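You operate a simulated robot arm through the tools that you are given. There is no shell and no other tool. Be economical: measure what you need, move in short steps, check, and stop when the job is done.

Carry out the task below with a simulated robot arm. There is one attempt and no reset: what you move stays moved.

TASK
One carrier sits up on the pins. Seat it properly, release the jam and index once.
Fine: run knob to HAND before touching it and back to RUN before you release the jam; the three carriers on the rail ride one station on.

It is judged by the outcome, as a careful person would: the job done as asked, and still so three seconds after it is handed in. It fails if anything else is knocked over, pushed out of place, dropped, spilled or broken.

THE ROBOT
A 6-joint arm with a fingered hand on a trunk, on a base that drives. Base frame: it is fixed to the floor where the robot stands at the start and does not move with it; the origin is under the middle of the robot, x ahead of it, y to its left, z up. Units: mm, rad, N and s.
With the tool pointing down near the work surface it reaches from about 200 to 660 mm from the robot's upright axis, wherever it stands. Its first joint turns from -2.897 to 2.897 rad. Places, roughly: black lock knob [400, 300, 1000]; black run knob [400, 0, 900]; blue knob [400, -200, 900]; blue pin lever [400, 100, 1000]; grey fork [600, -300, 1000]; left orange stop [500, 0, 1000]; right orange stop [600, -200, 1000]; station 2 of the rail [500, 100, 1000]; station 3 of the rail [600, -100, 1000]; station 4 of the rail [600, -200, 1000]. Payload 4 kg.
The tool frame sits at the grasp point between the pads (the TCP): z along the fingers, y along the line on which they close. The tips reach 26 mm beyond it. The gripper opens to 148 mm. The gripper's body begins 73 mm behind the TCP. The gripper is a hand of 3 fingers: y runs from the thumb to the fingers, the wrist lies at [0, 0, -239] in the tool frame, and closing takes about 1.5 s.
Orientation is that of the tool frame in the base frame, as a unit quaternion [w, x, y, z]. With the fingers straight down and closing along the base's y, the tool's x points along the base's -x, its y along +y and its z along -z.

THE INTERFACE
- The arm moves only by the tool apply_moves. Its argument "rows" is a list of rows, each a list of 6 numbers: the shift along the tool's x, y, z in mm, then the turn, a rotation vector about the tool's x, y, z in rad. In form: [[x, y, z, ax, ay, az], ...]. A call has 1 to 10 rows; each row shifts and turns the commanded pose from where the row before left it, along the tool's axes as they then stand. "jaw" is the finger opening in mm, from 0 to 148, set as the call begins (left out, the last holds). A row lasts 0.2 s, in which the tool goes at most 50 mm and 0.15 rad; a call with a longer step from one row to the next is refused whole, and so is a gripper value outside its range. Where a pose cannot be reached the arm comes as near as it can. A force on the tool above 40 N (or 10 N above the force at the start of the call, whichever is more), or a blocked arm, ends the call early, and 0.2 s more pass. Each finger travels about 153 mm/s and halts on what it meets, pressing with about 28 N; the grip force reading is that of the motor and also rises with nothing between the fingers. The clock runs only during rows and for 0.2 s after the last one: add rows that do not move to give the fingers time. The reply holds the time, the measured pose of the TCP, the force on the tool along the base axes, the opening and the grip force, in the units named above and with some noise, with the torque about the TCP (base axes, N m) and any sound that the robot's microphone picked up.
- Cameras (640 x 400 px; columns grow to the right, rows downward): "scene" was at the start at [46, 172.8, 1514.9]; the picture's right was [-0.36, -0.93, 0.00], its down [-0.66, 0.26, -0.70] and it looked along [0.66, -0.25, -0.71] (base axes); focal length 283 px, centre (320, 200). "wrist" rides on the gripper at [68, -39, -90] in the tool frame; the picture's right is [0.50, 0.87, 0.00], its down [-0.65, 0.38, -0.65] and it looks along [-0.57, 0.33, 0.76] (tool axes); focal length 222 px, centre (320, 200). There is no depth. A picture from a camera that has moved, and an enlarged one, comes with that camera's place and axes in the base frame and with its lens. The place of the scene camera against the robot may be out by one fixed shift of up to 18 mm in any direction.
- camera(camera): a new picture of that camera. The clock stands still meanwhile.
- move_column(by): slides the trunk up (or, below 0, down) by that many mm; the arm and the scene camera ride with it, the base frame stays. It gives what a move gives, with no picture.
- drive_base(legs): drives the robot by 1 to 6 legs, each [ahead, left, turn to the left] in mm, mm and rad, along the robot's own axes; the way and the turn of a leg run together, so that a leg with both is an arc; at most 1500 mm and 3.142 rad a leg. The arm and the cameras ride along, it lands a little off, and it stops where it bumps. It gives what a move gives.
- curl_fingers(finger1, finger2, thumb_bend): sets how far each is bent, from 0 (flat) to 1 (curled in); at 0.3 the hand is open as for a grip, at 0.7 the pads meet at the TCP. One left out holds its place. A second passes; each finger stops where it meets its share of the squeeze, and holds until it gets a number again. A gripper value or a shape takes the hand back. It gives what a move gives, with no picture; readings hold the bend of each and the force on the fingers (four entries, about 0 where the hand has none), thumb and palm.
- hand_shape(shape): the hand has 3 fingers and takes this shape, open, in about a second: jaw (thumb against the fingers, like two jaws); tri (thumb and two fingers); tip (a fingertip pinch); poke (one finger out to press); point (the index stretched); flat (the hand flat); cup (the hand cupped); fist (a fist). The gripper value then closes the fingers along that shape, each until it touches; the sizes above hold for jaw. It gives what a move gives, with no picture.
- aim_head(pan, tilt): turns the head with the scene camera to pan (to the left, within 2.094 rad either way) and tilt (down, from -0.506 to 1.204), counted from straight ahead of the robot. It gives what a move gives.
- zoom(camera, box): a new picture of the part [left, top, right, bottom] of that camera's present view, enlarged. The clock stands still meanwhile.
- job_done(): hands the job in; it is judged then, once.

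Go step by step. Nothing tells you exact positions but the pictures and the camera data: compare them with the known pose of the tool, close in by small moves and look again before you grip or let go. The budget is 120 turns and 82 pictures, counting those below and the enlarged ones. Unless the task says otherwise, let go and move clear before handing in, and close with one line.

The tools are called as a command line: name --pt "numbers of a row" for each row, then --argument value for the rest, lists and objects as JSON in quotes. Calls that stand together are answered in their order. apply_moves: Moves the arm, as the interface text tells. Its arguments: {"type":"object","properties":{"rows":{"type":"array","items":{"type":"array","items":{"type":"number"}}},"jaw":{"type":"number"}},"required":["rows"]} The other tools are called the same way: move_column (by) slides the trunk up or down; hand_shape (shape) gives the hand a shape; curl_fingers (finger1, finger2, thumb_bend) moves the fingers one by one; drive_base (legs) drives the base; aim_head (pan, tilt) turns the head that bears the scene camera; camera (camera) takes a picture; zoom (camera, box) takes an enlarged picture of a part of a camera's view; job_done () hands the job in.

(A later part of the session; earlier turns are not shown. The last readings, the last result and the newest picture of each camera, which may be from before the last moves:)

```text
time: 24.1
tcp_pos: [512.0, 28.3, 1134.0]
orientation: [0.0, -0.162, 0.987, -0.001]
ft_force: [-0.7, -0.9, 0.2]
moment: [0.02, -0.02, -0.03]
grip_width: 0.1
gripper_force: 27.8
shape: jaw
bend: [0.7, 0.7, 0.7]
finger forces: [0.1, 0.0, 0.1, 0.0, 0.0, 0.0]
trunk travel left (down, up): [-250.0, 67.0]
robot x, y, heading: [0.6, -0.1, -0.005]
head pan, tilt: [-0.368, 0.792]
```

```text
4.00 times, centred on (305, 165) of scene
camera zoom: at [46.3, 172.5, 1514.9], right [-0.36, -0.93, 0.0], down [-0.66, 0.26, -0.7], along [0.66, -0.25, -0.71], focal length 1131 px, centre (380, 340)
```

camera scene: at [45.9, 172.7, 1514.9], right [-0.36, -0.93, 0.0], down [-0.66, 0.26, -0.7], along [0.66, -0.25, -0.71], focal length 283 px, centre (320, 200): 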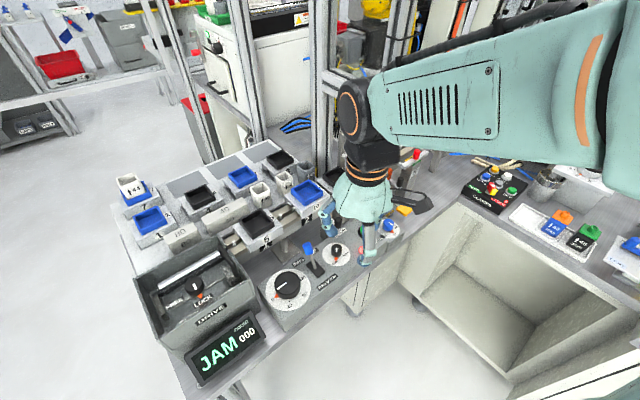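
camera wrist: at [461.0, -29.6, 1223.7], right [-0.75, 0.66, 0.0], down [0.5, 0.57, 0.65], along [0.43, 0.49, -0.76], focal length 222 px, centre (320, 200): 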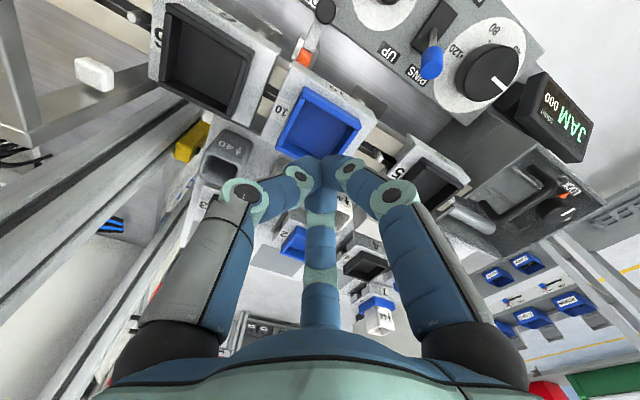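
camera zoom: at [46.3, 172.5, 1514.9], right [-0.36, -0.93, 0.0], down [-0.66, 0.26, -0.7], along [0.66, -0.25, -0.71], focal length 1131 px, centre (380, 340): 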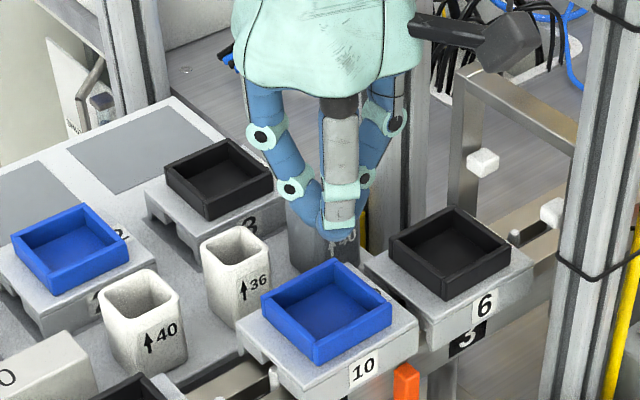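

The closed jaw makes a neat cone about 30 mm wide at the tip, which fits the pocket. I'll lower it into the pocket in small steps, watching the force.

apply_moves --pt "-3 0 20 0 0 0" --pt "0 0 20 0 0 0" --pt "0 0 20 0 0 0" --pt "0 0 5 0 0 0" --pt "0 0 0 0 0 0"

zoom --camera "wrist" --box '[220, 40, 420, 210]'

zoom --camera "scene" --box '[245, 135, 365, 235]'

```text
time: 25.3
tcp_pos: [515.0, 28.9, 1068.9]
orientation: [-0.002, -0.162, 0.987, 0.0]
ft_force: [0.9, -0.3, 0.8]
moment: [-0.04, 0.02, 0.0]
grip_width: 0.0
gripper_force: 28.7
shape: jaw
bend: [0.7, 0.7, 0.7]
finger forces: [0.0, 0.1, 0.1, 0.1, 0.0, 0.0]
trunk travel left (down, up): [-250.0, 67.0]
robot x, y, heading: [-2.8, 1.0, -0.001]
head pan, tilt: [-0.368, 0.792]
```

```text
2.35 times, centred on (320, 125) of wrist
camera zoom: at [464.4, -30.0, 1158.8], right [-0.75, 0.66, 0.0], down [0.5, 0.57, 0.65], along [0.43, 0.49, -0.76], focal length 523 px, centre (320, 376)
```

zoom: 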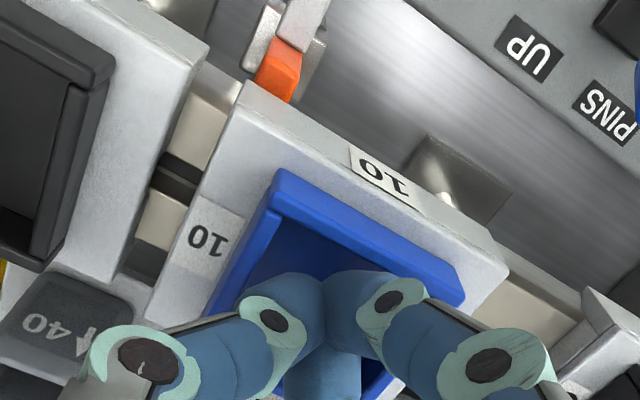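

```text
4.00 times, centred on (305, 185) of scene
camera zoom: at [46.4, 172.5, 1514.9], right [-0.36, -0.93, 0.0], down [-0.66, 0.26, -0.7], along [0.66, -0.25, -0.71], focal length 1131 px, centre (380, 260)
```

zoom: 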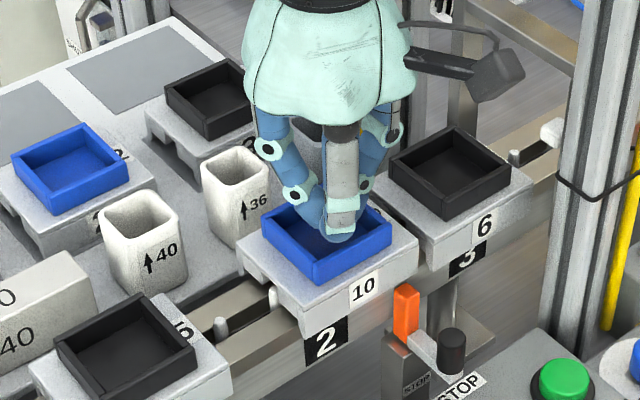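

The cone is over the pocket. I'll step down gently until it touches the floor.

apply_moves --pt "0 0 3 0 0 0" --pt "0 0 3 0 0 0" --pt "0 0 0 0 0 0"

apply_moves --pt "0 0 2 0 0 0" --pt "0 0 2 0 0 0" --pt "0 0 0 0 0 0"

apply_moves --pt "0 0 2 0 0 0" --pt "0 0 1 0 0 0" --pt "0 0 0 0 0 0"

zoom --camera "scene" --box '[245, 135, 365, 235]'

```text
time: 26.1
tcp_pos: [515.1, 29.9, 1061.4]
orientation: [-0.001, -0.161, 0.987, -0.001]
ft_force: [-0.7, -0.2, 0.1]
moment: [-0.01, 0.02, 0.02]
grip_width: 0.0
gripper_force: 27.3
shape: jaw
bend: [0.7, 0.7, 0.7]
finger forces: [0.1, 0.1, 0.0, 0.1, 0.0, 0.0]
trunk travel left (down, up): [-250.0, 67.0]
robot x, y, heading: [0.1, -2.7, -0.002]
head pan, tilt: [-0.368, 0.792]
```

```text
time: 26.9
tcp_pos: [515.1, 28.6, 1059.1]
orientation: [0.0, -0.162, 0.987, 0.0]
ft_force: [-0.1, 0.6, 0.9]
moment: [0.0, 0.03, -0.01]
grip_width: 0.0
gripper_force: 27.7
shape: jaw
bend: [0.7, 0.7, 0.7]
finger forces: [0.0, 0.0, 0.1, 0.0, 0.0, 0.0]
trunk travel left (down, up): [-250.0, 67.0]
robot x, y, heading: [0.7, -1.8, -0.004]
head pan, tilt: [-0.368, 0.792]
```

```text
time: 27.7
tcp_pos: [515.3, 28.7, 1054.9]
orientation: [-0.001, -0.161, 0.987, -0.001]
ft_force: [0.6, -0.3, 0.8]
moment: [0.02, 0.0, 0.03]
grip_width: 0.2
gripper_force: 27.6
shape: jaw
bend: [0.7, 0.7, 0.7]
finger forces: [0.0, 0.0, 0.0, 0.0, 0.1, 0.0]
trunk travel left (down, up): [-250.0, 67.0]
robot x, y, heading: [2.7, 1.8, -0.002]
head pan, tilt: [-0.368, 0.792]
```

```text
4.00 times, centred on (305, 185) of scene
camera zoom: at [46.3, 172.4, 1514.9], right [-0.36, -0.93, 0.0], down [-0.66, 0.26, -0.7], along [0.66, -0.25, -0.71], focal length 1131 px, centre (380, 260)
```

zoom: 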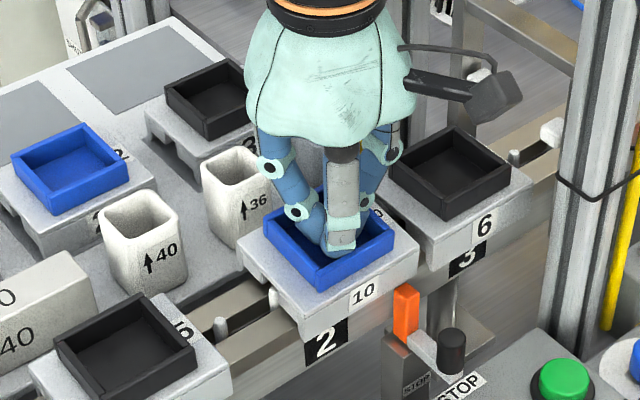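

The tip is inside the pocket with no contact yet. I'll continue down slowly.

apply_moves --pt "0 0 1 0 0 0" --pt "0 0 1 0 0 0" --pt "0 0 0 0 0 0"

apply_moves --pt "0 0 1 0 0 0" --pt "0 0 1 0 0 0" --pt "0 0 0 0 0 0"

```text
time: 28.5
tcp_pos: [515.0, 29.1, 1054.0]
orientation: [0.0, -0.162, 0.987, -0.001]
ft_force: [1.9, -1.3, 6.4]
moment: [-0.04, -0.07, 0.03]
grip_width: 0.0
gripper_force: 27.8
shape: jaw
bend: [0.7, 0.7, 0.7]
finger forces: [0.0, 0.1, 0.1, 0.0, 0.0, 0.0]
trunk travel left (down, up): [-250.0, 67.0]
robot x, y, heading: [1.7, -1.1, 0.002]
head pan, tilt: [-0.368, 0.792]
```

```text
time: 29.3
tcp_pos: [516.3, 29.3, 1050.0]
orientation: [0.0, -0.161, 0.987, 0.0]
ft_force: [1.5, -1.2, 10.8]
moment: [-0.03, -0.11, 0.03]
grip_width: 0.0
gripper_force: 27.9
shape: jaw
bend: [0.7, 0.7, 0.7]
finger forces: [0.0, 0.4, 0.0, 0.0, 0.0, 0.0]
trunk travel left (down, up): [-250.0, 67.0]
robot x, y, heading: [0.0, -0.6, -0.004]
head pan, tilt: [-0.368, 0.792]
```

Floor contact comes at TCP z of about 1052. I'll back off 3 mm and push upstream (tool +y) in small steps.

apply_moves --pt "0 0 -3 0 0 0" --pt "0 2 0 0 0 0" --pt "0 2 0 0 0 0" --pt "0 2 0 0 0 0" --pt "0 0 0 0 0 0"

apply_moves --pt "0 2 0 0 0 0" --pt "0 2 0 0 0 0" --pt "0 2 0 0 0 0" --pt "0 0 0 0 0 0"

zoom --camera "scene" --box '[245, 135, 365, 235]'

```text
time: 30.5
tcp_pos: [512.1, 33.3, 1054.5]
orientation: [0.0, -0.162, 0.987, 0.0]
ft_force: [0.1, -0.4, 5.4]
moment: [-0.07, -0.04, -0.01]
grip_width: 0.1
gripper_force: 27.9
shape: jaw
bend: [0.7, 0.7, 0.7]
finger forces: [0.0, 0.1, 0.0, 0.0, 0.0, 0.1]
trunk travel left (down, up): [-250.0, 67.0]
robot x, y, heading: [1.4, 0.3, 0.001]
head pan, tilt: [-0.368, 0.792]
```

```text
time: 31.5
tcp_pos: [511.2, 39.2, 1053.8]
orientation: [-0.001, -0.162, 0.987, 0.0]
ft_force: [-0.8, 0.1, 3.6]
moment: [-0.02, 0.01, -0.05]
grip_width: 0.0
gripper_force: 28.5
shape: jaw
bend: [0.7, 0.7, 0.7]
finger forces: [0.1, 0.1, 0.0, 0.1, 0.1, 0.1]
trunk travel left (down, up): [-250.0, 67.0]
robot x, y, heading: [-1.8, 0.4, -0.004]
head pan, tilt: [-0.368, 0.792]
```

```text
4.00 times, centred on (305, 185) of scene
camera zoom: at [46.0, 172.4, 1514.9], right [-0.36, -0.93, 0.0], down [-0.66, 0.26, -0.7], along [0.66, -0.25, -0.71], focal length 1131 px, centre (380, 260)
```

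zoom: 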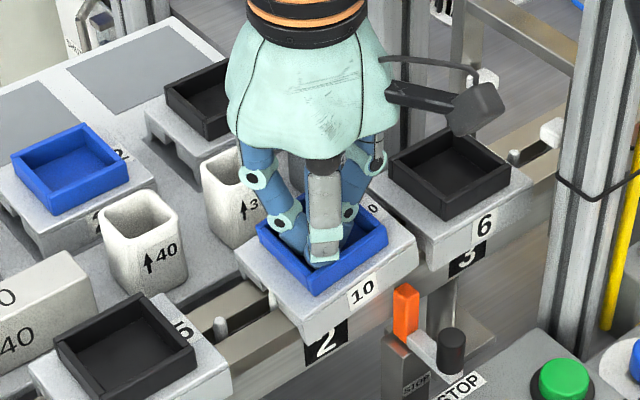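

The tray seems to have shifted a few mm. I'll look closely before pushing further.

zoom --camera "scene" --box '[275, 175, 345, 225]'

zoom --camera "wrist" --box '[180, 0, 460, 210]'

```text
8.00 times, centred on (310, 200) of scene
camera zoom: at [46.0, 172.4, 1514.9], right [-0.36, -0.93, 0.0], down [-0.66, 0.26, -0.7], along [0.66, -0.25, -0.71], focal length 2263 px, centre (400, 200)
```

zoom: 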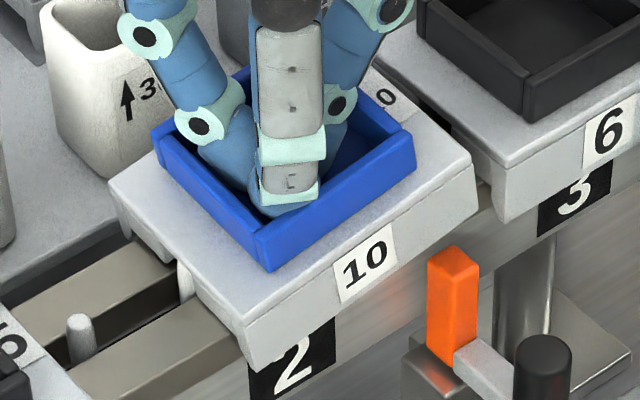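

```text
1.90 times, centred on (320, 105) of wrist
camera zoom: at [460.4, -18.5, 1143.7], right [-0.75, 0.66, 0.0], down [0.5, 0.57, 0.65], along [0.43, 0.49, -0.76], focal length 423 px, centre (320, 381)
```

zoom: 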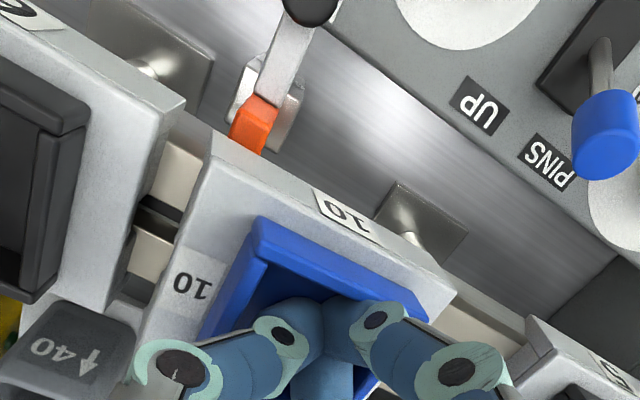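

The carrier is rocking on the pins as it slides. I'll keep pushing upstream in small steps with a little less floor contact.

apply_moves --pt "0 0 -2 0 0 0" --pt "0 2 0 0 0 0" --pt "0 2 0 0 0 0" --pt "0 2 0 0 0 0" --pt "0 0 0 0 0 0"

zoom --camera "scene" --box '[275, 175, 345, 225]'

```text
time: 32.7
tcp_pos: [510.2, 44.9, 1055.8]
orientation: [-0.001, -0.161, 0.987, -0.002]
ft_force: [0.0, -0.2, -0.3]
moment: [-0.02, -0.03, 0.02]
grip_width: 0.0
gripper_force: 28.0
shape: jaw
bend: [0.7, 0.7, 0.7]
finger forces: [0.1, 0.0, 0.0, 0.0, 0.0, 0.0]
trunk travel left (down, up): [-250.0, 67.0]
robot x, y, heading: [2.1, 0.4, -0.002]
head pan, tilt: [-0.368, 0.792]
```

```text
8.00 times, centred on (310, 200) of scene
camera zoom: at [46.3, 172.4, 1514.9], right [-0.36, -0.93, 0.0], down [-0.66, 0.26, -0.7], along [0.66, -0.25, -0.71], focal length 2263 px, centre (400, 200)
```

zoom: 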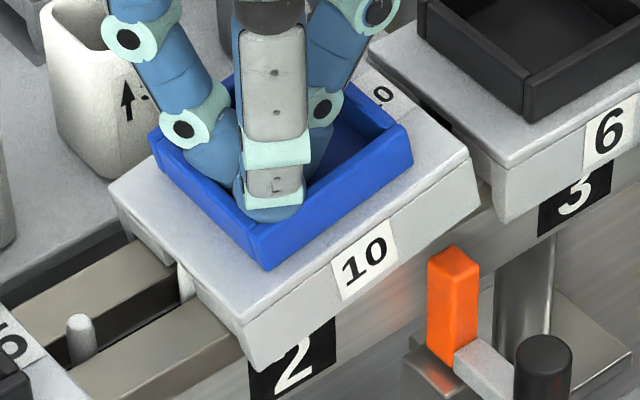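

The fingers are nearly at the upstream wall, and the carrier's upstream end sits lower than the other. I'll push on.

apply_moves --pt "0 2 0 0 0 0" --pt "0 2 0 0 0 0" --pt "0 2 0 0 0 0" --pt "0 0 0 0 0 0"

apply_moves --pt "0 2 0 0 0 0" --pt "0 2 0 0 0 0" --pt "0 0 0 0 0 0"

zoom --camera "scene" --box '[275, 175, 345, 225]'

```text
time: 33.7
tcp_pos: [507.6, 49.2, 1055.0]
orientation: [0.0, -0.161, 0.987, -0.001]
ft_force: [-0.2, -0.6, 0.9]
moment: [0.0, -0.04, -0.01]
grip_width: 0.0
gripper_force: 28.0
shape: jaw
bend: [0.7, 0.7, 0.7]
finger forces: [0.0, 0.1, 0.0, 0.1, 0.1, 0.1]
trunk travel left (down, up): [-250.0, 67.0]
robot x, y, heading: [1.7, 2.0, -0.005]
head pan, tilt: [-0.368, 0.792]
```

```text
time: 34.5
tcp_pos: [505.1, 53.5, 1055.0]
orientation: [-0.001, -0.162, 0.987, 0.0]
ft_force: [-0.1, -0.5, 0.7]
moment: [-0.01, 0.01, 0.02]
grip_width: 0.0
gripper_force: 28.4
shape: jaw
bend: [0.7, 0.7, 0.7]
finger forces: [0.0, 0.0, 0.0, 0.0, 0.0, 0.0]
trunk travel left (down, up): [-250.0, 67.0]
robot x, y, heading: [3.0, 0.1, -0.0]
head pan, tilt: [-0.368, 0.792]
```

```text
8.00 times, centred on (310, 200) of scene
camera zoom: at [46.4, 172.3, 1514.9], right [-0.36, -0.93, 0.0], down [-0.66, 0.26, -0.7], along [0.66, -0.25, -0.71], focal length 2263 px, centre (400, 200)
```

zoom: 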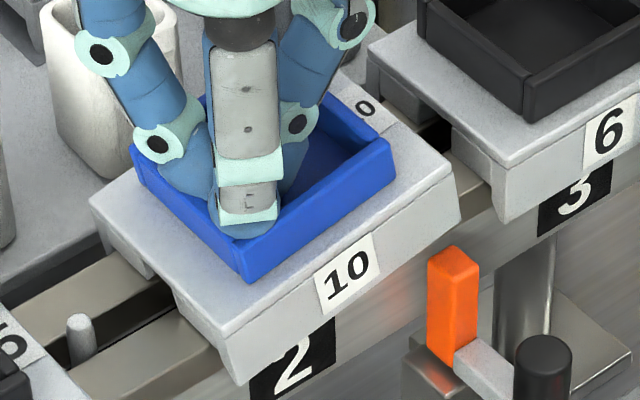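

It slides easily: the carrier has moved about 7 mm and the left pin is now under it. I'll continue in small steps.

apply_moves --pt "0 2 0 0 0 0" --pt "0 2 0 0 0 0" --pt "0 0 0 0 0 0"

apply_moves --pt "0 2 0 0 0 0" --pt "0 2 0 0 0 0" --pt "0 0 0 0 0 0"

zoom --camera "scene" --box '[265, 175, 335, 225]'

```text
time: 35.3
tcp_pos: [504.3, 58.4, 1055.7]
orientation: [-0.002, -0.161, 0.987, -0.001]
ft_force: [0.5, 0.3, -0.5]
moment: [0.04, 0.03, 0.0]
grip_width: 0.0
gripper_force: 27.7
shape: jaw
bend: [0.7, 0.7, 0.7]
finger forces: [0.0, 0.0, 0.0, 0.0, 0.1, 0.1]
trunk travel left (down, up): [-250.0, 67.0]
robot x, y, heading: [0.2, -2.8, 0.001]
head pan, tilt: [-0.368, 0.792]
```

```text
time: 36.1
tcp_pos: [503.1, 61.2, 1055.3]
orientation: [0.0, -0.162, 0.987, 0.0]
ft_force: [0.1, -0.3, 0.7]
moment: [-0.01, 0.02, 0.03]
grip_width: 0.1
gripper_force: 27.9
shape: jaw
bend: [0.7, 0.7, 0.7]
finger forces: [0.0, 0.0, 0.0, 0.0, 0.0, 0.0]
trunk travel left (down, up): [-250.0, 67.0]
robot x, y, heading: [-1.0, -1.9, -0.007]
head pan, tilt: [-0.368, 0.792]
```

```text
8.00 times, centred on (300, 200) of scene
camera zoom: at [46.3, 172.2, 1514.9], right [-0.36, -0.93, 0.0], down [-0.66, 0.26, -0.7], along [0.66, -0.25, -0.71], focal length 2263 px, centre (480, 200)
```

zoom: 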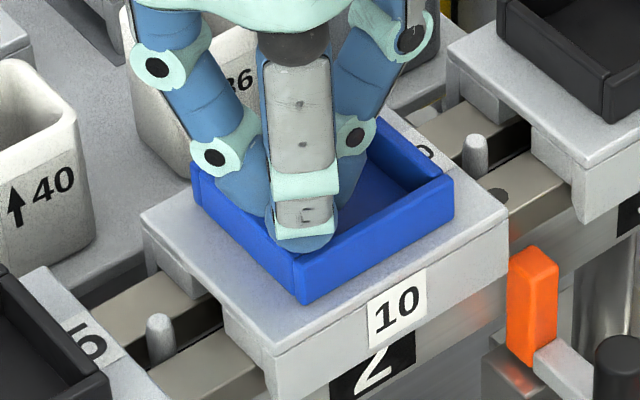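

It has dropped: the skirt now covers part of label 2 and a pin shows in each gap. I'll nudge 2 mm more to feel whether the pins hold it.

apply_moves --pt "0 1 0 0 0 0" --pt "0 1 0 0 0 0" --pt "0 0 0 0 0 0"

zoom --camera "scene" --box '[225, 145, 365, 255]'

```text
time: 36.9
tcp_pos: [502.3, 63.7, 1056.4]
orientation: [0.0, -0.162, 0.987, 0.0]
ft_force: [0.9, -0.8, 1.9]
moment: [0.01, -0.04, -0.03]
grip_width: 0.0
gripper_force: 28.1
shape: jaw
bend: [0.7, 0.7, 0.7]
finger forces: [0.1, 0.0, 0.0, 0.0, 0.0, 0.0]
trunk travel left (down, up): [-250.0, 67.0]
robot x, y, heading: [-2.4, -1.1, 0.001]
head pan, tilt: [-0.368, 0.792]
```

```text
3.64 times, centred on (295, 200) of scene
camera zoom: at [46.3, 172.3, 1514.9], right [-0.36, -0.93, 0.0], down [-0.66, 0.26, -0.7], along [0.66, -0.25, -0.71], focal length 1028 px, centre (411, 200)
```

zoom: 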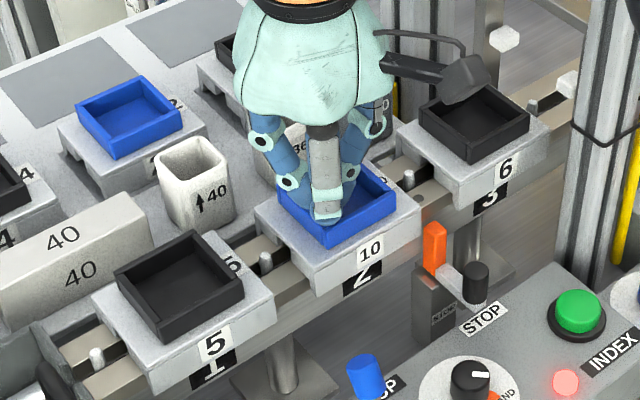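

Carrier 10 now matches 5 and 6: evenly spaced, a pin in each gap, label half covered. I'll move back to the pocket centre and press down gently to confirm it's home.

apply_moves --pt "0 -3 0 0 0 0" --pt "0 -4 0 0 0 0" --pt "0 -3 0 0 0 0" --pt "0 0 4 0 0 0" --pt "0 0 3 0 0 0" --pt "0 0 3 0 0 0" --pt "0 0 0 0 0 0"

apply_moves --pt "0 0 2 0 0 0" --pt "0 0 2 0 0 0" --pt "0 0 0 0 0 0"

apply_moves --pt "0 0 2 0 0 0" --pt "0 0 2 0 0 0" --pt "0 0 0 0 0 0"

```text
time: 38.5
tcp_pos: [506.6, 53.8, 1046.4]
orientation: [0.001, -0.162, 0.987, -0.001]
ft_force: [3.5, 1.3, 6.9]
moment: [0.03, 0.08, -0.04]
grip_width: 0.2
gripper_force: 27.9
shape: jaw
bend: [0.7, 0.7, 0.7]
finger forces: [0.1, 0.1, 0.0, 0.0, 0.1, 0.0]
trunk travel left (down, up): [-250.0, 67.0]
robot x, y, heading: [-0.8, 2.4, -0.008]
head pan, tilt: [-0.368, 0.792]
```

```text
time: 39.1
tcp_pos: [507.5, 56.7, 1045.1]
orientation: [0.005, -0.162, 0.987, 0.0]
ft_force: [0.5, 1.2, 14.1]
moment: [0.04, 0.18, -0.04]
grip_width: 0.0
gripper_force: 27.6
shape: jaw
bend: [0.7, 0.7, 0.7]
finger forces: [5.0, 0.0, 0.1, 0.0, 0.0, 0.0]
trunk travel left (down, up): [-250.0, 67.0]
robot x, y, heading: [-3.7, 0.9, -0.004]
head pan, tilt: [-0.368, 0.792]
stopped in row 3: the force on the tool passed its limit at 42 N (the readings are from after the stop); the commanded pose is now the measured one
```

```text
time: 39.7
tcp_pos: [508.2, 55.2, 1045.7]
orientation: [0.009, -0.161, 0.987, 0.0]
ft_force: [-1.1, 0.0, 13.9]
moment: [-0.06, 0.12, -0.03]
grip_width: 0.1
gripper_force: 27.8
shape: jaw
bend: [0.7, 0.7, 0.7]
finger forces: [1.8, 0.1, 0.1, 0.0, 0.1, 0.0]
trunk travel left (down, up): [-250.0, 67.0]
robot x, y, heading: [2.8, 0.3, 0.001]
head pan, tilt: [-0.368, 0.792]
stopped in row 3: the force on the tool passed its limit at 43 N (the readings are from after the stop); the commanded pose is now the measured one
```

Solid at 42 N, so it's on the rail. I'll lift clear and inspect.

apply_moves --pt "0 0 -10 0 0 0" --pt "0 0 -25 0 0 0" --pt "0 0 -35 0 0 0" --pt "0 0 -35 0 0 0" --pt "35 10 0 0 0 0" --pt "35 10 0 0 0 0"

zoom --camera "scene" --box '[225, 145, 385, 275]'

zoom --camera "wrist" --box '[140, 0, 500, 240]'

```text
time: 41.1
tcp_pos: [434.5, 52.0, 1150.9]
orientation: [0.009, -0.162, 0.987, -0.001]
ft_force: [-0.1, -0.9, -0.5]
moment: [0.01, 0.03, -0.01]
grip_width: 0.2
gripper_force: 28.1
shape: jaw
bend: [0.7, 0.7, 0.7]
finger forces: [0.0, 0.0, 0.0, 0.0, 0.0, 0.1]
trunk travel left (down, up): [-250.0, 67.0]
robot x, y, heading: [0.0, -0.6, -0.005]
head pan, tilt: [-0.368, 0.792]
```

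```text
3.08 times, centred on (305, 210) of scene
camera zoom: at [45.4, 172.3, 1514.9], right [-0.36, -0.93, 0.0], down [-0.66, 0.26, -0.7], along [0.66, -0.25, -0.71], focal length 870 px, centre (366, 169)
```

zoom: 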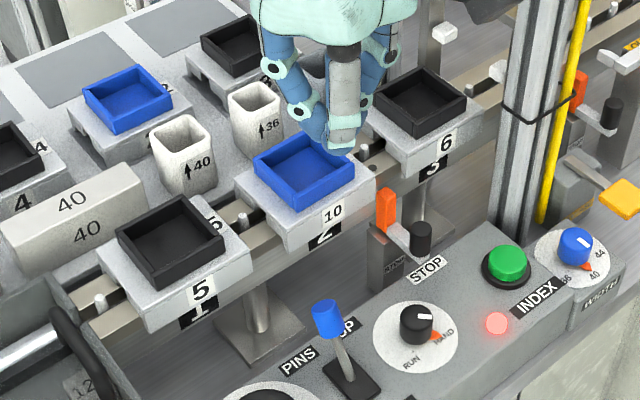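

```text
1.67 times, centred on (320, 120) of wrist
camera zoom: at [381.3, -7.0, 1239.8], right [-0.75, 0.66, -0.01], down [0.49, 0.57, 0.66], along [0.44, 0.49, -0.75], focal length 370 px, centre (320, 333)
```

zoom: 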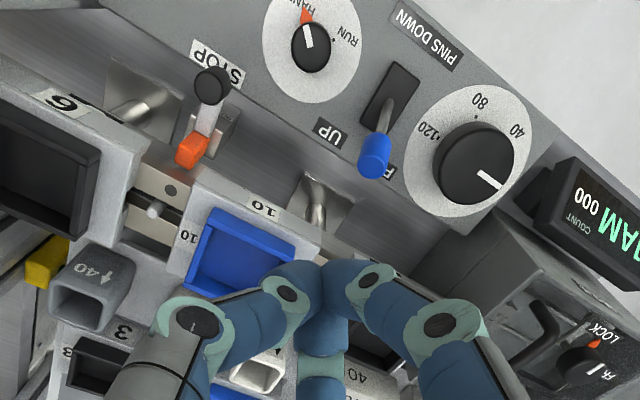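

Carrier 10 is seated level with the others. Next I'll turn the run knob back to RUN. I'll take out the tilt, pre-wind the wrist so there is travel for a clockwise quarter turn, and move above the knob.

apply_moves --pt "25 -18 0 -0.003 0.018 0" --pt "25 -18 0 0 0 0" --pt "0 0 20 0 0 -0.15" --pt "0 0 25 0 0 -0.15" --pt "0 0 25 0 0 -0.15" --pt "0 0 25 0 0 -0.15" --pt "0 0 25 0 0 -0.15" --pt "0 0 25 0 0 -0.15" --pt "0 0 0 0 0 0" --jaw 48

zoom --camera "wrist" --box '[200, 40, 440, 260]'

```text
time: 43.1
tcp_pos: [399.7, 1.1, 1000.9]
orientation: [-0.003, -0.576, 0.818, -0.001]
ft_force: [0.8, 0.2, -0.5]
moment: [-0.01, 0.0, 0.03]
grip_width: 47.7
gripper_force: 0.0
shape: jaw
bend: [0.77, 0.77, 0.7]
finger forces: [0.0, 0.0, 0.0, 0.1, 0.0, 0.0]
trunk travel left (down, up): [-250.0, 67.0]
robot x, y, heading: [2.0, 0.2, 0.002]
head pan, tilt: [-0.368, 0.792]
```

```text
1.82 times, centred on (320, 150) of wrist
camera zoom: at [414.4, -74.9, 1091.0], right [-0.98, -0.18, 0.0], down [-0.13, 0.75, 0.65], along [-0.12, 0.64, -0.76], focal length 404 px, centre (320, 291)
```

zoom: 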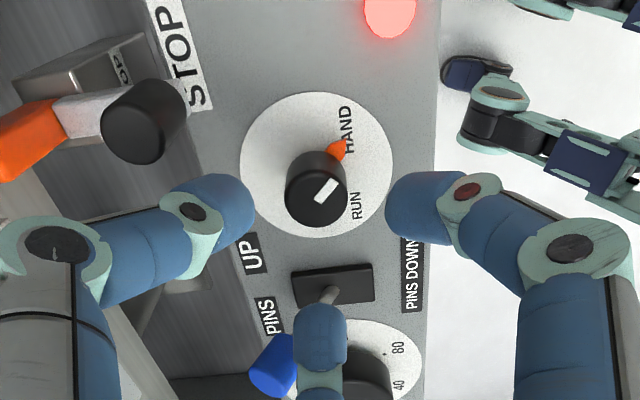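

The pointer is squarely on HAND. I'll unwind slightly so the fingers straddle the pin lever with margin, then go down, grip and turn clockwise a quarter.

apply_moves --pt "0 0 0 0 0 0.125" --pt "0 0 0 0 0 0.125" --pt "0 0 15 0 0 0" --pt "0 0 15 0 0 0" --pt "0 0 14 0 0 0" --pt "0 0 0 0 0 0"

apply_moves --pt "0 0 0 0 0 0" --pt "0 0 0 0 0 0" --pt "0 0 0 0 0 0" --pt "0 0 0 0 0 0" --pt "0 0 0 0 0 0" --jaw 15

apply_moves --pt "0 0 0 0 0 0.12" --pt "0 0 0 0 0 0.12" --pt "0 0 0 0 0 0.12" --pt "0 0 0 0 0 0.12" --pt "0 0 0 0 0 0.12" --pt "0 0 0 0 0 0.12" --pt "0 0 0 0 0 0"

apply_moves --pt "0 0 0 0 0 0.12" --pt "0 0 0 0 0 0.12" --pt "0 0 0 0 0 0.12" --pt "0 0 0 0 0 0.12" --pt "0 0 0 0 0 0.12" --pt "0 0 0 0 0 0.12" --pt "0 0 0 0 0 0.1" --pt "0 0 0 0 0 0"

zoom --camera "scene" --box '[280, 190, 400, 290]'

```text
time: 44.5
tcp_pos: [398.1, -0.1, 959.6]
orientation: [-0.001, -0.468, 0.884, -0.001]
ft_force: [-3.8, -1.7, 3.4]
moment: [0.01, -0.22, -0.06]
grip_width: 47.0
gripper_force: 0.0
shape: jaw
bend: [0.77, 0.77, 0.7]
finger forces: [0.1, 1.6, 0.0, 0.1, 4.0, 0.0]
trunk travel left (down, up): [-250.0, 67.0]
robot x, y, heading: [-0.5, -0.6, 0.0]
head pan, tilt: [-0.368, 0.792]
```

```text
time: 45.7
tcp_pos: [398.7, 1.0, 958.9]
orientation: [-0.002, -0.469, 0.883, 0.0]
ft_force: [1.0, -1.8, -8.3]
moment: [-0.01, -0.05, 0.0]
grip_width: 18.9
gripper_force: 27.8
shape: jaw
bend: [0.74, 0.74, 0.7]
finger forces: [23.5, 24.4, 0.0, 0.1, 26.1, 0.0]
trunk travel left (down, up): [-250.0, 67.0]
robot x, y, heading: [0.3, 0.0, -0.004]
head pan, tilt: [-0.368, 0.792]
```

```text
time: 47.3
tcp_pos: [397.3, 2.9, 958.0]
orientation: [-0.002, -0.126, 0.992, 0.0]
ft_force: [2.5, 4.8, 8.2]
moment: [0.09, -0.05, 0.04]
grip_width: 18.9
gripper_force: 27.4
shape: jaw
bend: [0.74, 0.74, 0.7]
finger forces: [26.8, 30.3, 0.0, 0.0, 25.8, 0.0]
trunk travel left (down, up): [-250.0, 67.0]
robot x, y, heading: [0.6, -1.0, -0.003]
head pan, tilt: [-0.368, 0.792]
```

```text
time: 49.1
tcp_pos: [398.4, 2.6, 959.1]
orientation: [-0.002, 0.28, 0.96, -0.003]
ft_force: [1.2, 11.5, -0.9]
moment: [0.23, -0.04, -0.01]
grip_width: 18.5
gripper_force: 28.0
shape: jaw
bend: [0.74, 0.74, 0.7]
finger forces: [30.8, 28.8, 0.1, 0.1, 22.7, 0.0]
trunk travel left (down, up): [-250.0, 67.0]
robot x, y, heading: [-1.5, 3.0, -0.001]
head pan, tilt: [-0.368, 0.792]
```

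```text
4.00 times, centred on (340, 240) of scene
camera zoom: at [46.5, 174.2, 1514.6], right [-0.36, -0.93, 0.0], down [-0.66, 0.26, -0.7], along [0.66, -0.25, -0.71], focal length 1131 px, centre (240, 40)
```

zoom: 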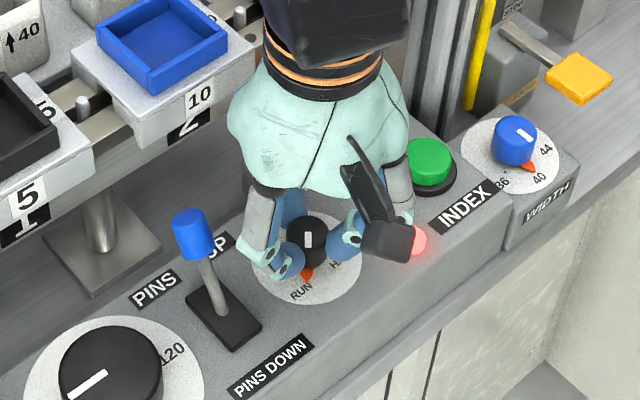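

The pointer is back at RUN. I'll let go and rise to confirm.

apply_moves --pt "0 0 0 0 0 0" --pt "0 0 0 0 0 0" --pt "0 0 -20 0 0 0" --pt "0 0 -40 0 0 -0.13" --pt "0 0 -40 0 0 -0.13" --pt "0 0 -40 0 0 -0.13" --pt "0 0 -20 0 0 -0.13" --jaw 45

zoom --camera "scene" --box '[260, 170, 440, 290]'

camera --camera "wrist"

```text
time: 50.7
tcp_pos: [397.6, -1.3, 1120.2]
orientation: [-0.002, 0.022, 1.0, -0.001]
ft_force: [0.1, 0.0, -0.9]
moment: [-0.02, -0.04, 0.04]
grip_width: 44.6
gripper_force: 0.0
shape: jaw
bend: [0.77, 0.77, 0.7]
finger forces: [0.1, 0.0, 0.1, 0.0, 0.0, 0.1]
trunk travel left (down, up): [-250.0, 67.0]
robot x, y, heading: [1.1, 1.5, -0.004]
head pan, tilt: [-0.368, 0.792]
```

```text
3.33 times, centred on (350, 230) of scene
camera zoom: at [46.4, 172.6, 1514.9], right [-0.36, -0.93, 0.0], down [-0.66, 0.26, -0.7], along [0.66, -0.25, -0.71], focal length 943 px, centre (220, 100)
```

zoom: 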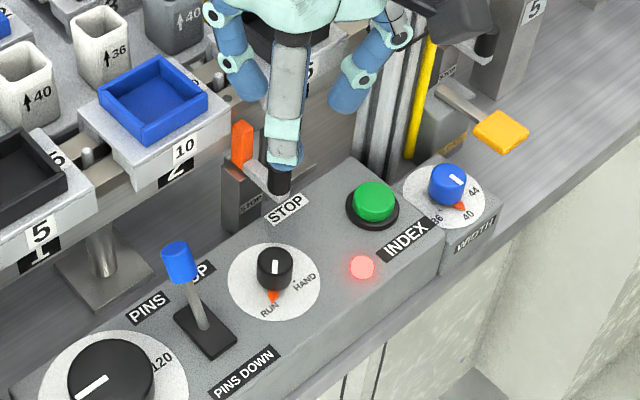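

```text
28 pictures are left
camera wrist: at [329.5, -37.2, 1209.5], right [-0.46, 0.89, 0.0], down [0.67, 0.35, 0.65], along [0.58, 0.3, -0.76], focal length 222 px, centre (320, 200)
```

wrist: 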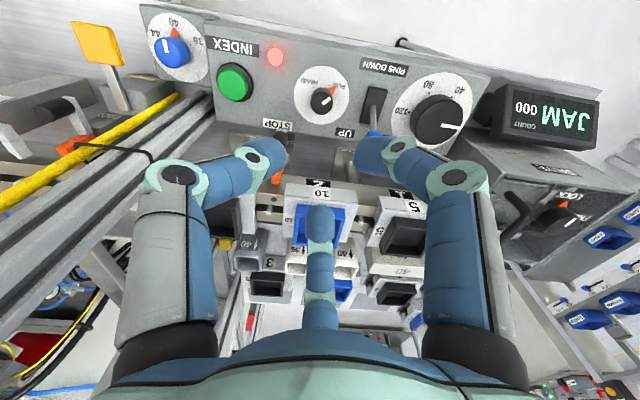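

The run knob is on RUN. The RELEASE paddle is at about (465, -235, 930), close to the yellow rod and the post. I'll go round the post, lean the hand away from it, and close the fingers to press.

apply_moves --pt "45 -10 0 0 0 0" --pt "12 -46 0 0 0 0" --pt "2 -46 0 0 0 0" --pt "2 -46 0 0 0 0" --pt "2 -46 0 0 0 0" --pt "2 -46 0 0 0 0" --pt "0 -5 0 -0.133 -0.067 0" --pt "0 0 0 -0.133 -0.067 0" --pt "0 0 0 0 0 0" --jaw 0

camera --camera "wrist"

```text
time: 52.7
tcp_pos: [321.6, -238.5, 1118.9]
orientation: [0.068, 0.022, 0.989, 0.13]
ft_force: [-0.1, 0.9, 1.2]
moment: [0.04, -0.03, -0.05]
grip_width: 0.0
gripper_force: 28.0
shape: jaw
bend: [0.7, 0.7, 0.7]
finger forces: [0.1, 0.0, 0.0, 0.0, 0.0, 0.1]
trunk travel left (down, up): [-250.0, 67.0]
robot x, y, heading: [2.1, -2.9, -0.001]
head pan, tilt: [-0.368, 0.792]
```

```text
27 pictures are left
camera wrist: at [242.9, -295.6, 1185.5], right [-0.47, 0.87, 0.16], down [0.57, 0.16, 0.81], along [0.68, 0.47, -0.56], focal length 222 px, centre (320, 200)
```

wrist: 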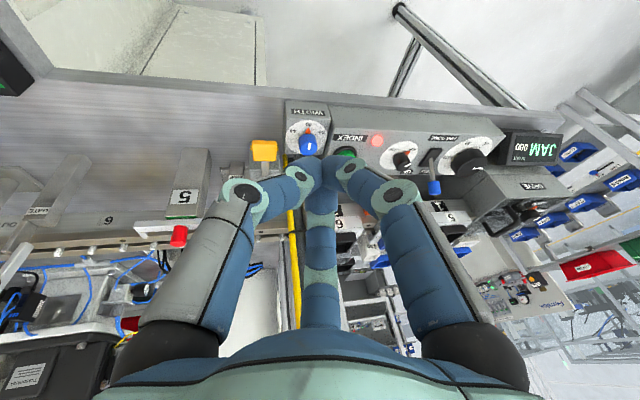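

I'm clear of the post and leaning away from it. The paddle refines to about (461, -231, 930). I'll move in above it.

apply_moves --pt "-30 -6.7 30.7 0 0 0" --pt "-30 -6.7 30.7 0 0 0" --pt "-30 -6.7 30.7 0 0 0" --pt "-30 -6.7 30.7 0 0 0" --pt "0 0 0 0 0 0"

zoom --camera "scene" --box '[330, 130, 490, 250]'

zoom --camera "wrist" --box '[200, 40, 440, 230]'

```text
time: 53.9
tcp_pos: [455.2, -241.7, 1012.9]
orientation: [0.068, 0.023, 0.989, 0.13]
ft_force: [-0.1, 0.5, -0.6]
moment: [0.01, -0.02, 0.01]
grip_width: 0.0
gripper_force: 28.3
shape: jaw
bend: [0.7, 0.7, 0.7]
finger forces: [0.0, 0.0, 0.1, 0.0, 0.1, 0.0]
trunk travel left (down, up): [-250.0, 67.0]
robot x, y, heading: [-1.8, 2.9, 0.0]
head pan, tilt: [-0.368, 0.792]
```

```text
3.33 times, centred on (410, 190) of scene
camera zoom: at [45.7, 172.7, 1514.9], right [-0.36, -0.93, 0.0], down [-0.66, 0.26, -0.7], along [0.66, -0.25, -0.71], focal length 943 px, centre (20, 233)
```

zoom: 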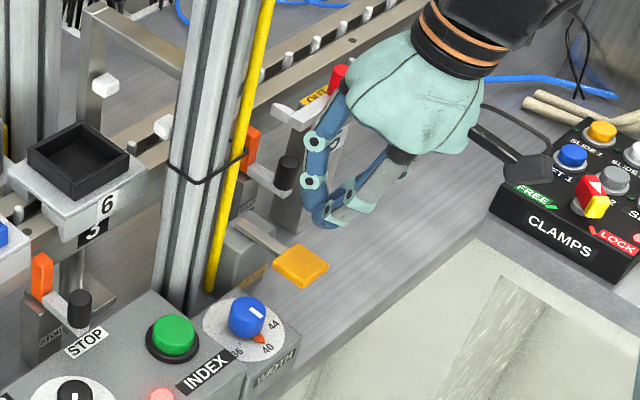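

```text
2.11 times, centred on (320, 135) of wrist
camera zoom: at [377.2, -297.0, 1079.9], right [-0.47, 0.87, 0.16], down [0.57, 0.16, 0.81], along [0.68, 0.47, -0.57], focal length 468 px, centre (320, 337)
```

zoom: 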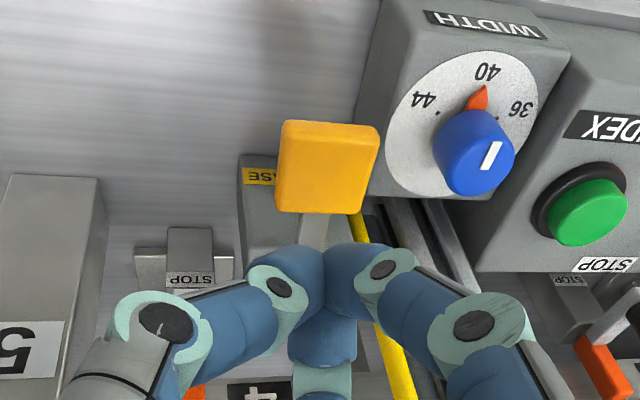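

The paddle's top centre is consistently at (455, -227, 937). I'll line up over its front half and press down in small steps.

apply_moves --pt "8 -3 21 0 0 0" --pt "7.6 -2.6 20.3 0 0 0" --pt "0 0 0 0 0 0"

apply_moves --pt "0.5 -1 3.8 0 0 0" --pt "0.5 -1 3.8 0 0 0" --pt "0.5 -1 3.8 0 0 0" --pt "0 0 0 0 0 0"

zoom --camera "scene" --box '[330, 150, 460, 260]'

```text
time: 54.7
tcp_pos: [447.7, -235.2, 969.2]
orientation: [0.069, 0.023, 0.989, 0.13]
ft_force: [0.1, -0.3, -0.3]
moment: [0.01, 0.02, 0.0]
grip_width: 0.0
gripper_force: 28.5
shape: jaw
bend: [0.7, 0.7, 0.7]
finger forces: [0.0, 0.0, 0.0, 0.1, 0.0, 0.0]
trunk travel left (down, up): [-250.0, 67.0]
robot x, y, heading: [4.0, -0.4, -0.003]
head pan, tilt: [-0.368, 0.792]
```

```text
time: 55.7
tcp_pos: [448.4, -235.9, 956.2]
orientation: [0.068, 0.023, 0.989, 0.13]
ft_force: [1.3, 0.2, 2.8]
moment: [-0.01, -0.01, 0.01]
grip_width: 0.1
gripper_force: 28.5
shape: jaw
bend: [0.7, 0.7, 0.7]
finger forces: [0.1, 0.1, 0.0, 0.0, 0.0, 0.0]
trunk travel left (down, up): [-250.0, 67.0]
robot x, y, heading: [1.2, -0.2, 0.005]
head pan, tilt: [-0.368, 0.792]
```

```text
3.64 times, centred on (395, 205) of scene
camera zoom: at [46.2, 172.7, 1514.9], right [-0.36, -0.93, 0.0], down [-0.66, 0.26, -0.7], along [0.66, -0.25, -0.71], focal length 1028 px, centre (47, 182)
```

zoom: 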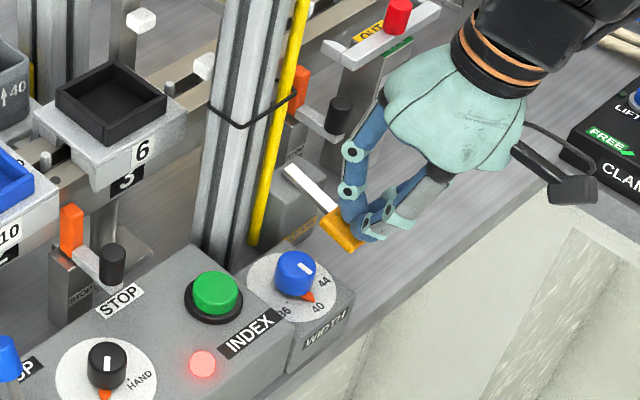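

The paddle is yielding under the fingertips. I'll keep pressing.

apply_moves --pt "0.5 -1 3.8 0 0 0" --pt "0.5 -1 3.8 0 0 0" --pt "0 0 0 0 0 0"

apply_moves --pt "0.5 -1 3.8 0 0 0" --pt "0.5 -1 3.8 0 0 0" --pt "0 0 0 0 0 0"

zoom --camera "scene" --box '[330, 150, 460, 260]'

```text
time: 56.5
tcp_pos: [447.0, -235.8, 948.9]
orientation: [0.068, 0.024, 0.989, 0.13]
ft_force: [0.0, -0.2, 3.9]
moment: [0.03, -0.04, -0.01]
grip_width: 0.1
gripper_force: 28.0
shape: jaw
bend: [0.7, 0.7, 0.7]
finger forces: [0.1, 0.1, 0.0, 0.0, 0.0, 0.0]
trunk travel left (down, up): [-250.0, 67.0]
robot x, y, heading: [0.2, 2.8, 0.0]
head pan, tilt: [-0.368, 0.792]
```

```text
time: 57.3
tcp_pos: [447.4, -235.4, 943.1]
orientation: [0.069, 0.022, 0.989, 0.13]
ft_force: [-1.8, -1.3, 14.9]
moment: [0.03, -0.06, 0.01]
grip_width: 0.0
gripper_force: 28.3
shape: jaw
bend: [0.7, 0.7, 0.7]
finger forces: [0.1, 0.0, 0.0, 0.0, 0.1, 0.1]
trunk travel left (down, up): [-250.0, 67.0]
robot x, y, heading: [2.1, -1.8, -0.0]
head pan, tilt: [-0.368, 0.792]
```

```text
3.64 times, centred on (395, 205) of scene
camera zoom: at [44.9, 172.9, 1515.0], right [-0.36, -0.93, 0.0], down [-0.66, 0.26, -0.7], along [0.66, -0.25, -0.71], focal length 1028 px, centre (47, 182)
```

zoom: 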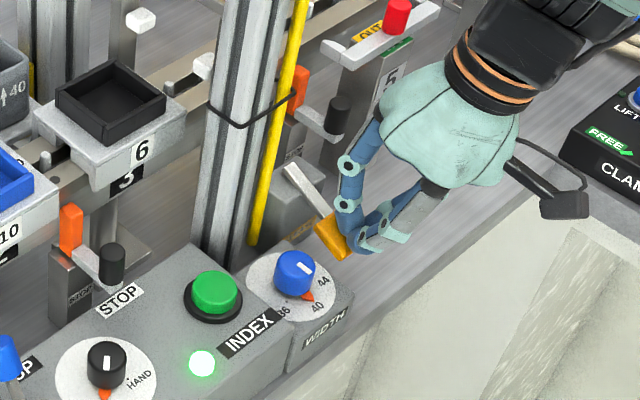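

The lamp turned green, so the jam is released. I'll lift off and back out, re-lean the hand away from the post, and set up for the INDEX button.

apply_moves --pt "-6.2 12.5 -46 0 0 0" --pt "-6.2 12.5 -46 0 0 0" --pt "44.6 -1.2 -6.3 0 0 0" --pt "44.6 -1.2 -6.3 0 0 0" --pt "0 0 0 0.133 0.067 0" --pt "0 0 0 0.133 0.067 0" --pt "0 0 0 0.05 -0.125 0" --pt "0 0 0 0.05 -0.125 0" --pt "0 0 0 0 0 0"

camera --camera "scene"

camera --camera "wrist"

```text
time: 59.3
tcp_pos: [357.3, -236.5, 1035.2]
orientation: [0.121, 0.022, 0.991, -0.053]
ft_force: [1.1, 1.3, 0.3]
moment: [0.03, -0.01, 0.01]
grip_width: 0.0
gripper_force: 27.8
shape: jaw
bend: [0.7, 0.7, 0.7]
finger forces: [0.0, 0.0, 0.0, 0.0, 0.0, 0.0]
trunk travel left (down, up): [-250.0, 67.0]
robot x, y, heading: [-0.5, 0.2, 0.0]
head pan, tilt: [-0.368, 0.792]
```

```text
22 pictures are left
camera scene: at [46.7, 172.3, 1514.9], right [-0.36, -0.93, 0.0], down [-0.66, 0.26, -0.7], along [0.66, -0.25, -0.71], focal length 283 px, centre (320, 200)
```

scene: 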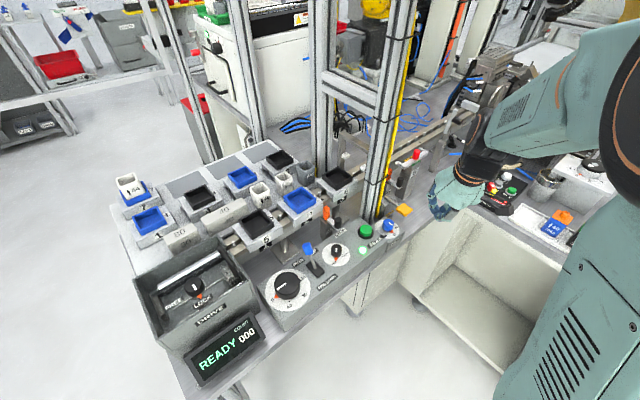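

```text
21 pictures are left
camera wrist: at [269.4, -262.8, 1108.7], right [-0.43, 0.88, -0.21], down [0.5, 0.43, 0.75], along [0.75, 0.22, -0.62], focal length 222 px, centre (320, 200)
```

wrist: 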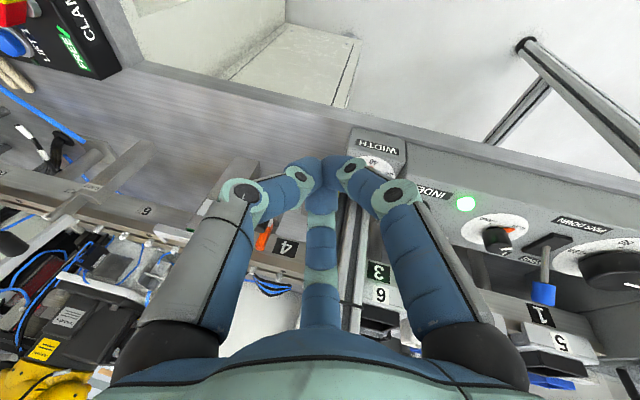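

The display shows READY. The INDEX button is at about (424, -92, 955), so I'll move to just above it and check alignment.

apply_moves --pt "1.5 48.7 -5.4 0 0 0" --pt "1.5 48.7 -5.4 0 0 0" --pt "1.5 48.7 -5.4 0 0 0" --pt "-25 2.3 13.8 0 0 0" --pt "-25 2.3 13.8 0 0 0" --pt "0 0 0 0 0 0"

zoom --camera "wrist" --box '[200, 40, 440, 230]'

zoom --camera "scene" --box '[290, 160, 430, 270]'

```text
time: 60.7
tcp_pos: [414.9, -87.0, 1020.2]
orientation: [0.121, 0.024, 0.991, -0.054]
ft_force: [-0.2, -1.1, 0.3]
moment: [0.0, 0.0, -0.02]
grip_width: 0.1
gripper_force: 28.1
shape: jaw
bend: [0.7, 0.7, 0.7]
finger forces: [0.0, 0.1, 0.1, 0.0, 0.1, 0.0]
trunk travel left (down, up): [-250.0, 67.0]
robot x, y, heading: [-2.9, 0.4, -0.002]
head pan, tilt: [-0.368, 0.792]
```

```text
2.11 times, centred on (320, 135) of wrist
camera zoom: at [326.6, -114.4, 1095.4], right [-0.43, 0.88, -0.21], down [0.5, 0.43, 0.75], along [0.75, 0.22, -0.62], focal length 468 px, centre (320, 337)
```

zoom: 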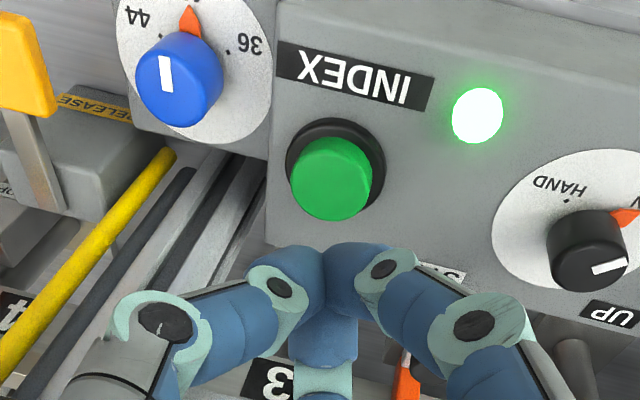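

```text
3.64 times, centred on (360, 215) of scene
camera zoom: at [46.0, 172.5, 1514.9], right [-0.36, -0.93, 0.0], down [-0.66, 0.26, -0.7], along [0.66, -0.25, -0.71], focal length 1028 px, centre (174, 146)
```

zoom: 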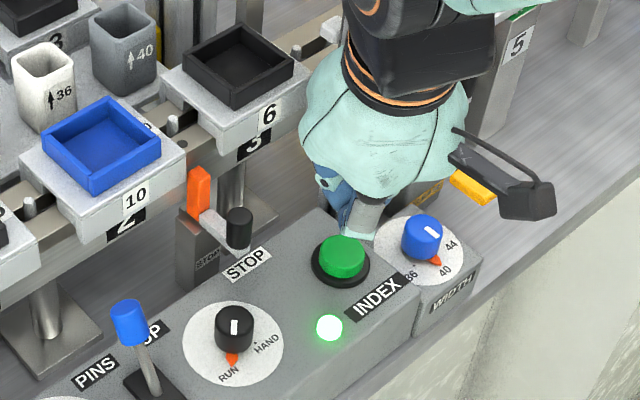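

The button's centre comes out near (430, -95, 938). I'll come to just above it.

apply_moves --pt "1 0 23 0 0 0" --pt "1 0 23 0 0 0" --pt "0 0 0 0 0 0"

zoom --camera "wrist" --box '[200, 40, 440, 230]'

```text
time: 61.5
tcp_pos: [424.0, -92.2, 975.1]
orientation: [0.121, 0.023, 0.991, -0.053]
ft_force: [0.0, 0.1, -0.7]
moment: [0.01, -0.01, 0.02]
grip_width: 0.0
gripper_force: 28.4
shape: jaw
bend: [0.7, 0.7, 0.7]
finger forces: [0.0, 0.0, 0.0, 0.0, 0.0, 0.0]
trunk travel left (down, up): [-250.0, 67.0]
robot x, y, heading: [4.2, 0.2, 0.001]
head pan, tilt: [-0.368, 0.792]
```

```text
2.11 times, centred on (320, 135) of wrist
camera zoom: at [335.7, -118.4, 1049.1], right [-0.43, 0.88, -0.21], down [0.5, 0.43, 0.75], along [0.75, 0.22, -0.62], focal length 468 px, centre (320, 337)
```

zoom: 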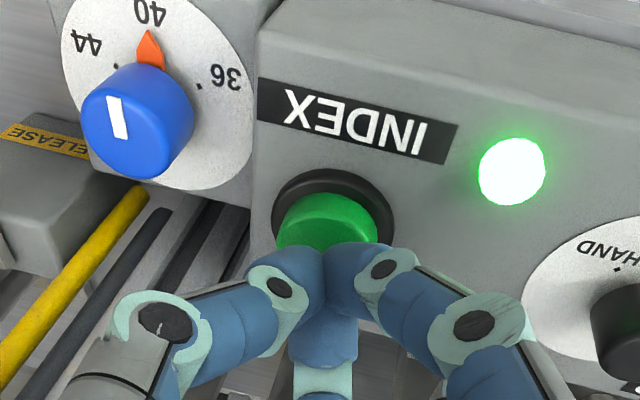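

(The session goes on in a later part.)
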